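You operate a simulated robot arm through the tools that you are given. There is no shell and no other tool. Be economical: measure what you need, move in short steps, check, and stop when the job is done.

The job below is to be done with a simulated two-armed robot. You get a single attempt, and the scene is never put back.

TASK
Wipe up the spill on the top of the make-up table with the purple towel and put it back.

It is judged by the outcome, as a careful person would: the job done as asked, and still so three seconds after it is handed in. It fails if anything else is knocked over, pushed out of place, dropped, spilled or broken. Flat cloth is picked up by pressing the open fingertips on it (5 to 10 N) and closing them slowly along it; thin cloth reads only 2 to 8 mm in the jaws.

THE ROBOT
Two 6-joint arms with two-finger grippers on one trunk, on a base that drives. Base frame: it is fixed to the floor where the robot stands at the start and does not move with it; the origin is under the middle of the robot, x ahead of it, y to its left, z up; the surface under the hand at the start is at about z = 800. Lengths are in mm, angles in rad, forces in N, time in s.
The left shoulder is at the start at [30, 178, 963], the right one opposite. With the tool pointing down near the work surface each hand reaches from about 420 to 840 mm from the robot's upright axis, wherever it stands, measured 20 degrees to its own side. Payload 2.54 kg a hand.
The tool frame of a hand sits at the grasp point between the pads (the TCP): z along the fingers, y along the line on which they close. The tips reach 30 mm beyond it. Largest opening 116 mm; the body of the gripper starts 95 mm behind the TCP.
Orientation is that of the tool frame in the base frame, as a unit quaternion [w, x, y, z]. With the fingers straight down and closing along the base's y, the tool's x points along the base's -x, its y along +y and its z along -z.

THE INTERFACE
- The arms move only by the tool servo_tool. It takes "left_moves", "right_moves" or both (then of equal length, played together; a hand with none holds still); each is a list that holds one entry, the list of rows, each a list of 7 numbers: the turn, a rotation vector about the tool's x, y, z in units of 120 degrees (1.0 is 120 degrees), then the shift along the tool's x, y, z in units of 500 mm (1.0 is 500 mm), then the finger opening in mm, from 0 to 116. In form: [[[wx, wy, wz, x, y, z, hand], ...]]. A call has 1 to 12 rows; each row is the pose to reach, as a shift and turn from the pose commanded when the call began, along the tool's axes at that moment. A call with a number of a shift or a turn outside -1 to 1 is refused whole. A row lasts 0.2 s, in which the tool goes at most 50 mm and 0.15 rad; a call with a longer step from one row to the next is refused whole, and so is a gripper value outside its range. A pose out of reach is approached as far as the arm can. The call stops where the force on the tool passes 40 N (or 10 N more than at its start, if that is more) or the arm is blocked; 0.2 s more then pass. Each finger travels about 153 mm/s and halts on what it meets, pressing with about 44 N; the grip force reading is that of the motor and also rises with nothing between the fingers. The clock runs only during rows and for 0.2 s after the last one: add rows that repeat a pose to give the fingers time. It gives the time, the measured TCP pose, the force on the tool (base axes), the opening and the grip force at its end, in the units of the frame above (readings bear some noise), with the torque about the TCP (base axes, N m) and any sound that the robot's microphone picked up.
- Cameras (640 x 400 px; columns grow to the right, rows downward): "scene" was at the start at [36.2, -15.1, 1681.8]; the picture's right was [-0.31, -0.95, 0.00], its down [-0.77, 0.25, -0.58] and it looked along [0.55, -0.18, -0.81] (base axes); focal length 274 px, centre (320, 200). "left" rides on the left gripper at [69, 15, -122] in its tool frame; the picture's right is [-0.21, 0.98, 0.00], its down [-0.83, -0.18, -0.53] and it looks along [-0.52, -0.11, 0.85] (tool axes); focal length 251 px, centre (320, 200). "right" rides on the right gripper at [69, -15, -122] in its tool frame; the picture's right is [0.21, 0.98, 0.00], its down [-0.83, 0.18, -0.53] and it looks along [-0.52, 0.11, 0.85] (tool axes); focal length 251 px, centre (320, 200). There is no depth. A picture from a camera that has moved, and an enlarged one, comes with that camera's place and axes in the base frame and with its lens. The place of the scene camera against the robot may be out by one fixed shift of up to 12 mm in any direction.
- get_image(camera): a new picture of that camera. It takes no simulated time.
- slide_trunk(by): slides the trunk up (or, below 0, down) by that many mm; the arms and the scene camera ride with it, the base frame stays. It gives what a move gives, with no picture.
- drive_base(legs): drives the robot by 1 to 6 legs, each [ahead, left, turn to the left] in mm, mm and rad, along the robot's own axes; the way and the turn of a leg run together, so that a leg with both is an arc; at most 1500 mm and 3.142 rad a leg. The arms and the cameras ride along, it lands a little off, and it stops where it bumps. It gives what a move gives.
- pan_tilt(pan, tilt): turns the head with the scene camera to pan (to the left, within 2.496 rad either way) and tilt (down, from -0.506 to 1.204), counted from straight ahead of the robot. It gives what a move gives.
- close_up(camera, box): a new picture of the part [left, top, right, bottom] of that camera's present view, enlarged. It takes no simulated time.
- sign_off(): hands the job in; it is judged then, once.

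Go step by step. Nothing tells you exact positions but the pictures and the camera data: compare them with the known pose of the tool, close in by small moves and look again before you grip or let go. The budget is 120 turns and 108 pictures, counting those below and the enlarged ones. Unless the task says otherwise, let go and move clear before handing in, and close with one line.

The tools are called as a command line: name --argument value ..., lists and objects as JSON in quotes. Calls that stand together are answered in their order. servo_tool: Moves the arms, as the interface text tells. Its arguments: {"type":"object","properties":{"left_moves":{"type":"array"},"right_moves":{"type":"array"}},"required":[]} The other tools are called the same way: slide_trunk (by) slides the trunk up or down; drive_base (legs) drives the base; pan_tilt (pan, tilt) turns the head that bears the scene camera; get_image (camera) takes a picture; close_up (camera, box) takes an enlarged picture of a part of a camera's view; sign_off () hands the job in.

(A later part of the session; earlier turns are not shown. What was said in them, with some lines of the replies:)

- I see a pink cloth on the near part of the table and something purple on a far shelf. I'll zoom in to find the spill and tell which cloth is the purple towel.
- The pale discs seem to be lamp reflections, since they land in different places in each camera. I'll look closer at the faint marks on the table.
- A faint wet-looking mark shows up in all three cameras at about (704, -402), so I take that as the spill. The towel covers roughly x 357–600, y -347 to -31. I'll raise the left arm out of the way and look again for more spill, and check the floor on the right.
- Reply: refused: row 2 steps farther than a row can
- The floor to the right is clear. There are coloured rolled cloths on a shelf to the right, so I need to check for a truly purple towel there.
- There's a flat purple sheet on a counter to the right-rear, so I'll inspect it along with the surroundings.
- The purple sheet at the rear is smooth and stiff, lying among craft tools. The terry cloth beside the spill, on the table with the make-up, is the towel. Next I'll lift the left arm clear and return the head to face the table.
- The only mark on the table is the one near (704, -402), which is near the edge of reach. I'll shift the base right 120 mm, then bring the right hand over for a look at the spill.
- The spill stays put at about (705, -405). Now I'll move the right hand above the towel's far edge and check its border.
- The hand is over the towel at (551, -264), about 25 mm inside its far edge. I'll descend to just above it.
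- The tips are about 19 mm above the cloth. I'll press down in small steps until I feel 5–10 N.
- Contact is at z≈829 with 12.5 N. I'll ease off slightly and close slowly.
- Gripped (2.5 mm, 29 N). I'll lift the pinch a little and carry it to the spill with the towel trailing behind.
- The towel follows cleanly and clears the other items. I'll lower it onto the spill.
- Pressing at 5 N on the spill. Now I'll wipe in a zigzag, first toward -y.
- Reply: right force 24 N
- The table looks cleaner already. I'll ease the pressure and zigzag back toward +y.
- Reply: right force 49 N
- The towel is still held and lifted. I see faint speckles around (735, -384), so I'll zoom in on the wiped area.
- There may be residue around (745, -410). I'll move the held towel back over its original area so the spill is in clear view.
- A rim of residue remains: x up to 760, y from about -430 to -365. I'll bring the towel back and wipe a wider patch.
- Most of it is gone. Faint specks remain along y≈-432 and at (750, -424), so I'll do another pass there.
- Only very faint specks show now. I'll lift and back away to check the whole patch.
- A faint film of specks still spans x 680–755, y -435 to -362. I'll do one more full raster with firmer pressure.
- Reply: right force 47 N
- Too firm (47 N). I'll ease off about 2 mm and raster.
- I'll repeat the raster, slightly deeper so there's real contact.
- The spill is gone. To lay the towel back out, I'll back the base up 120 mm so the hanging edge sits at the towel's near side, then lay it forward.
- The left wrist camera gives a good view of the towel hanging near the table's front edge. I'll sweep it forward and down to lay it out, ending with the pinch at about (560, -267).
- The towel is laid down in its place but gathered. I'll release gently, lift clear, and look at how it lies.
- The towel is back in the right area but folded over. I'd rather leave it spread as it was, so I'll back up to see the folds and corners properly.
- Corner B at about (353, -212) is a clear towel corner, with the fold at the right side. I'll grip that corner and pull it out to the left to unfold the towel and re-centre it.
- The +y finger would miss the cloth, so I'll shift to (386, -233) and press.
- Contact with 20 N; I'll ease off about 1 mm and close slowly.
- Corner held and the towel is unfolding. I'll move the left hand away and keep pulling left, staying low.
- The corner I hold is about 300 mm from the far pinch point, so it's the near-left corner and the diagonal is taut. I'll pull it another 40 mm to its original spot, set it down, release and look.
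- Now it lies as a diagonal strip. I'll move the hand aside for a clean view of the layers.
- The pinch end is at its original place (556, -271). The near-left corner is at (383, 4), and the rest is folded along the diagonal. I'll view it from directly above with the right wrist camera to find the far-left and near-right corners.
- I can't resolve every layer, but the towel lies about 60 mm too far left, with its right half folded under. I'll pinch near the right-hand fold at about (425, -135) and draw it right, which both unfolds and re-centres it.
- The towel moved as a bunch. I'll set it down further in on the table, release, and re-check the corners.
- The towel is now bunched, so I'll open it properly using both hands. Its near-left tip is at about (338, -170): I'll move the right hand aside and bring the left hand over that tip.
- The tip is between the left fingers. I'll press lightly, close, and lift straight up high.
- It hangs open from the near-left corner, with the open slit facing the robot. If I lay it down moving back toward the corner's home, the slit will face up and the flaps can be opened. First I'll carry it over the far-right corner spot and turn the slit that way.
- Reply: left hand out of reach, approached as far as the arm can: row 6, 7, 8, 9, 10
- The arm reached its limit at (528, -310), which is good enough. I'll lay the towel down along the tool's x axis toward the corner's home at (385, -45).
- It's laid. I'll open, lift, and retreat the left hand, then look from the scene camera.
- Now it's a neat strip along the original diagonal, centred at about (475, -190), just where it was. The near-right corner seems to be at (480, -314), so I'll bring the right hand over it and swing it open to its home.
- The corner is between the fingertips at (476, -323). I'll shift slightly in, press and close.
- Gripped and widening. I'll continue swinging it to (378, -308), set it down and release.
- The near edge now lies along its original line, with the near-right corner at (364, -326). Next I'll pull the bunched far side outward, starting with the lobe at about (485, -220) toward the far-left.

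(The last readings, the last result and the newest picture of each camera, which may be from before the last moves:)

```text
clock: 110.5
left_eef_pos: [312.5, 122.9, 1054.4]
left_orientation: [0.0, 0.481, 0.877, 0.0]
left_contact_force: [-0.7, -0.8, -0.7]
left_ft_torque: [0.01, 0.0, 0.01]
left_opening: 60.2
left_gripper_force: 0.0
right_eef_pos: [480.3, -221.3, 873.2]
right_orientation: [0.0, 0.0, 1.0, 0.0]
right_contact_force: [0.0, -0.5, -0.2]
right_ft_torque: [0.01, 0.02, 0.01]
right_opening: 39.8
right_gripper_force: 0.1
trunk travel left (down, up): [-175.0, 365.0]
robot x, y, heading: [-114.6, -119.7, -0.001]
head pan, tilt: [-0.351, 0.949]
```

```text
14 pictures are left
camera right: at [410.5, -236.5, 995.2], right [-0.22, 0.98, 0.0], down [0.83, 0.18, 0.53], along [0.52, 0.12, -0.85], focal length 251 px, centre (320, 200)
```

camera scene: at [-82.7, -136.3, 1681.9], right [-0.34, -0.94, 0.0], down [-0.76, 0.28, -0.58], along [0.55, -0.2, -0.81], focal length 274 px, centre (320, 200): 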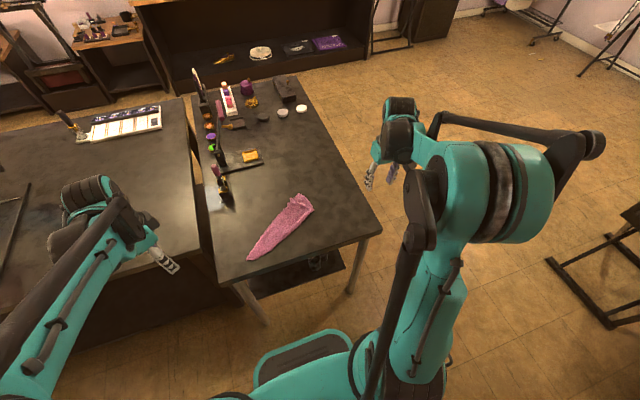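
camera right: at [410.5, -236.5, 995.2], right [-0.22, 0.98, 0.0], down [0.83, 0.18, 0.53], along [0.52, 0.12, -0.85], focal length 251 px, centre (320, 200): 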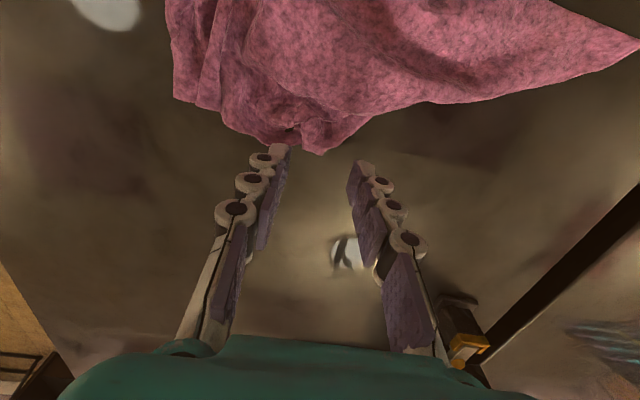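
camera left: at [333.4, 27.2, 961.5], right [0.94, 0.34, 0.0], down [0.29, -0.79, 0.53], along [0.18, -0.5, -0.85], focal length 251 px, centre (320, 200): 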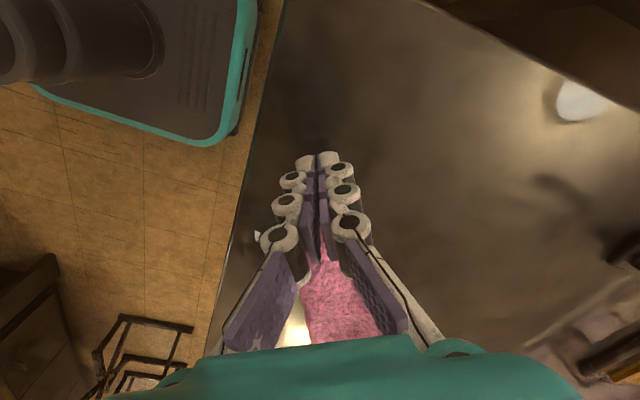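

The towel now spans x 360–484, y -331 to -29. I'll pinch the far lobe's tip and pull it outward in +x.

servo_tool --right_moves '[[[0, 0, 0, 0.036, 0, 0.03, 40], [0, 0, 0, 0.036, 0, 0.065, 40], [0, 0, 0, 0.036, 0, 0.078, 38], [0, 0, 0, 0.036, 0, 0.083, 34], [0, 0, 0, 0.036, 0, 0.083, 28], [0, 0, 0, 0.036, 0, 0.083, 22], [0, 0, 0, 0.036, 0, 0.083, 16], [0, 0, 0, 0.036, 0, 0.083, 10], [0, 0, 0, 0.036, 0, 0.083, 4], [0, 0, 0, 0.036, 0, 0.083, 0], [0, 0, 0, 0.036, 0, 0.083, 0], [0, 0, 0, 0.036, 0, 0.083, 0]]]'

servo_tool --right_moves '[[[0, 0, 0, 0, 0, -0.04, 0], [0, 0, 0, -0.04, 0.01, -0.05, 0], [0, 0, 0, -0.08, 0.03, -0.05, 0], [0, 0, 0, -0.12, 0.05, -0.05, 0], [0, 0, 0, -0.16, 0.07, -0.04, 0], [0, 0, 0, -0.2, 0.09, -0.03, 0]]]'

get_image --camera "right"

```text
clock: 113.1
left_eef_pos: [311.0, 121.4, 1055.8]
left_orientation: [0.0, 0.481, 0.877, 0.0]
left_contact_force: [0.2, 0.3, -0.3]
left_ft_torque: [0.02, 0.03, -0.03]
left_opening: 59.8
left_gripper_force: 0.2
right_eef_pos: [460.8, -222.0, 831.3]
right_orientation: [0.0, -0.001, 1.0, 0.001]
right_contact_force: [0.7, -1.4, 1.6]
right_ft_torque: [0.17, 0.04, 0.02]
right_opening: 4.7
right_gripper_force: 39.1
trunk travel left (down, up): [-175.0, 365.0]
robot x, y, heading: [-118.3, -119.4, 0.001]
head pan, tilt: [-0.351, 0.949]
```

```text
clock: 114.5
left_eef_pos: [312.0, 123.7, 1054.4]
left_orientation: [0.0, 0.48, 0.877, -0.001]
left_contact_force: [0.6, 0.5, 0.3]
left_ft_torque: [-0.02, 0.04, 0.0]
left_opening: 59.8
left_gripper_force: 0.0
right_eef_pos: [560.2, -178.4, 847.2]
right_orientation: [0.001, -0.001, 1.0, 0.0]
right_contact_force: [1.1, -4.4, 0.0]
right_ft_torque: [0.14, 0.06, 0.02]
right_opening: 5.1
right_gripper_force: 38.8
trunk travel left (down, up): [-175.0, 365.0]
robot x, y, heading: [-113.7, -118.4, 0.002]
head pan, tilt: [-0.351, 0.949]
```

```text
13 pictures are left
camera right: at [490.9, -193.7, 968.0], right [-0.22, 0.98, 0.0], down [0.83, 0.18, 0.53], along [0.52, 0.12, -0.85], focal length 251 px, centre (320, 200)
```

right: 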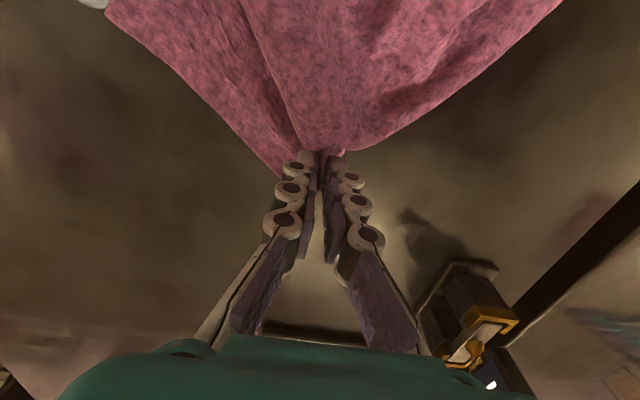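

It's opening into a wide triangle. I'll set it down here, release, lift away and check.

servo_tool --right_moves '[[[0, 0, 0, -0.02, 0, 0.01, 0], [0, 0, 0, -0.03, 0, 0.03, 0], [0, 0, 0, -0.03, 0, 0.034, 12], [0, 0, 0, -0.03, 0, 0.03, 34], [0, 0, 0, -0.03, 0, -0.06, 34], [0, 0, 0, -0.03, 0, -0.15, 34], [0, 0, 0, -0.01, -0.06, -0.22, 34], [0, 0, 0, 0.05, -0.13, -0.26, 34], [0, 0, 0, 0.1, -0.21, -0.28, 60], [0, 0, 0, 0.14, -0.3, -0.3, 60], [0, 0, 0, 0.16, -0.39, -0.3, 60], [0, 0, 0, 0.16, -0.48, -0.3, 60]]]'

close_up --camera "scene" --box '[215, 145, 345, 265]'

```text
refused: row 8 steps farther than a row can; nothing moved
```

```text
3.33 times, centred on (280, 205) of scene
camera zoom: at [-81.0, -137.2, 1681.8], right [-0.34, -0.94, 0.0], down [-0.76, 0.28, -0.58], along [0.55, -0.2, -0.81], focal length 913 px, centre (453, 183)
```

zoom: 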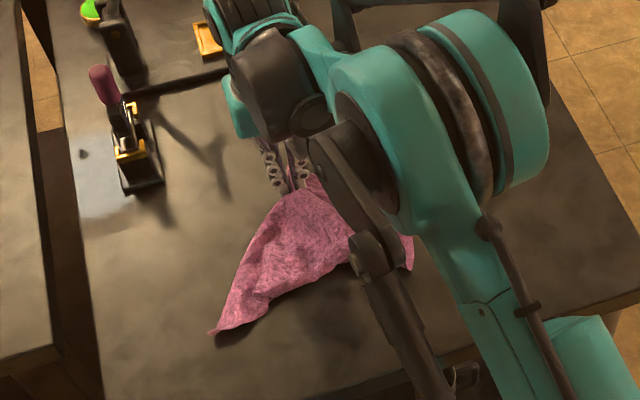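

servo_tool --right_moves '[[[0, 0, 0, 0.03, 0, 0.0, 0], [0, 0, 0, 0.04, 0, 0.028, 0], [0, 0, 0, 0.04, 0, 0.034, 12], [0, 0, 0, 0.04, 0, 0.03, 34], [0, 0, 0, 0.04, 0, -0.06, 34], [0, 0, 0, 0.04, 0, -0.15, 34], [0, 0, 0, 0.06, -0.06, -0.21, 34], [0, 0, 0, 0.09, -0.13, -0.25, 34], [0, 0, 0, 0.12, -0.21, -0.28, 60], [0, 0, 0, 0.14, -0.3, -0.3, 60], [0, 0, 0, 0.16, -0.39, -0.3, 60], [0, 0, 0, 0.16, -0.48, -0.3, 60]]]'

close_up --camera "scene" --box '[215, 145, 345, 265]'

```text
clock: 117.1
left_eef_pos: [312.5, 122.5, 1054.5]
left_orientation: [0.0, 0.481, 0.877, 0.0]
left_contact_force: [-0.4, -0.6, 1.0]
left_ft_torque: [0.01, 0.02, -0.01]
left_opening: 59.6
left_gripper_force: 0.0
right_eef_pos: [483.0, -418.7, 994.4]
right_orientation: [0.0, -0.001, 1.0, 0.0]
right_contact_force: [-0.4, 0.1, 0.1]
right_ft_torque: [0.03, 0.02, 0.0]
right_opening: 60.0
right_gripper_force: 0.0
trunk travel left (down, up): [-175.0, 365.0]
robot x, y, heading: [-114.8, -119.2, 0.004]
head pan, tilt: [-0.351, 0.949]
```

```text
3.33 times, centred on (280, 205) of scene
camera zoom: at [-81.3, -138.6, 1681.8], right [-0.34, -0.94, 0.0], down [-0.76, 0.28, -0.58], along [0.55, -0.2, -0.81], focal length 913 px, centre (453, 183)
```

zoom: 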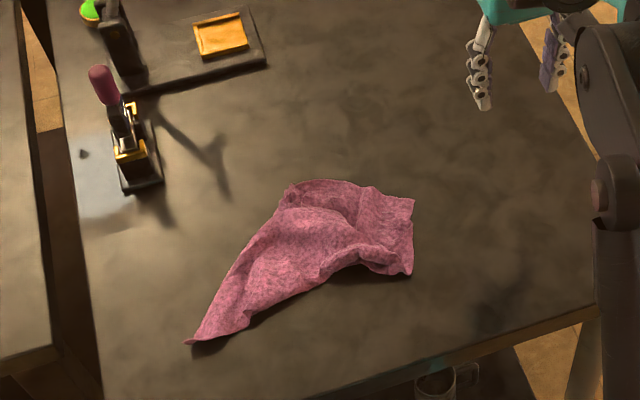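

The towel lies partly spread, centred at about (484, -178) against (478, -190) originally. I'll do a final check of the wiped area and the other objects.

get_image --camera "right"

close_up --camera "scene" --box '[180, 60, 400, 270]'

```text
10 pictures are left
camera right: at [414.6, -433.5, 1117.2], right [-0.22, 0.98, 0.0], down [0.83, 0.18, 0.53], along [0.52, 0.12, -0.85], focal length 251 px, centre (320, 200)
```

right: 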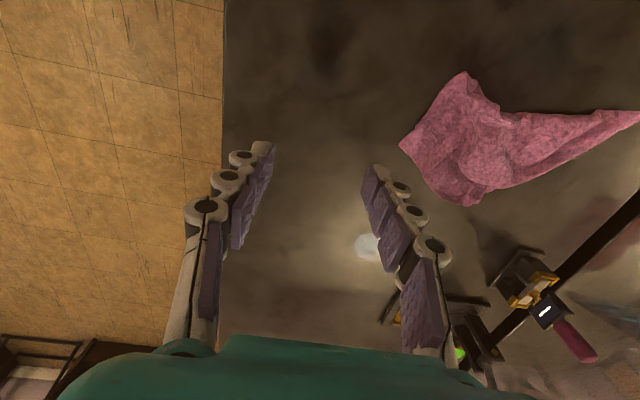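

```text
1.90 times, centred on (290, 165) of scene
camera zoom: at [-81.3, -138.6, 1681.8], right [-0.34, -0.94, 0.0], down [-0.76, 0.28, -0.58], along [0.55, -0.2, -0.81], focal length 522 px, centre (377, 267)
```

zoom: 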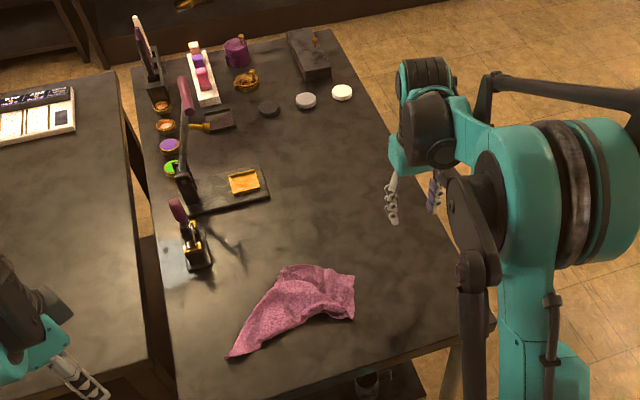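

The wiped area is clean, every other item stands where it was, and the towel is back in its place with both hands clear. I'm handing in.

sign_off

```text
The job is handed in.
```

I wiped up the spill on the make-up table with the towel and put the towel back where it was, within about 15 mm of its original centre. It's no longer flat: it lies partly folded. Nothing else on the table looks moved or knocked over.
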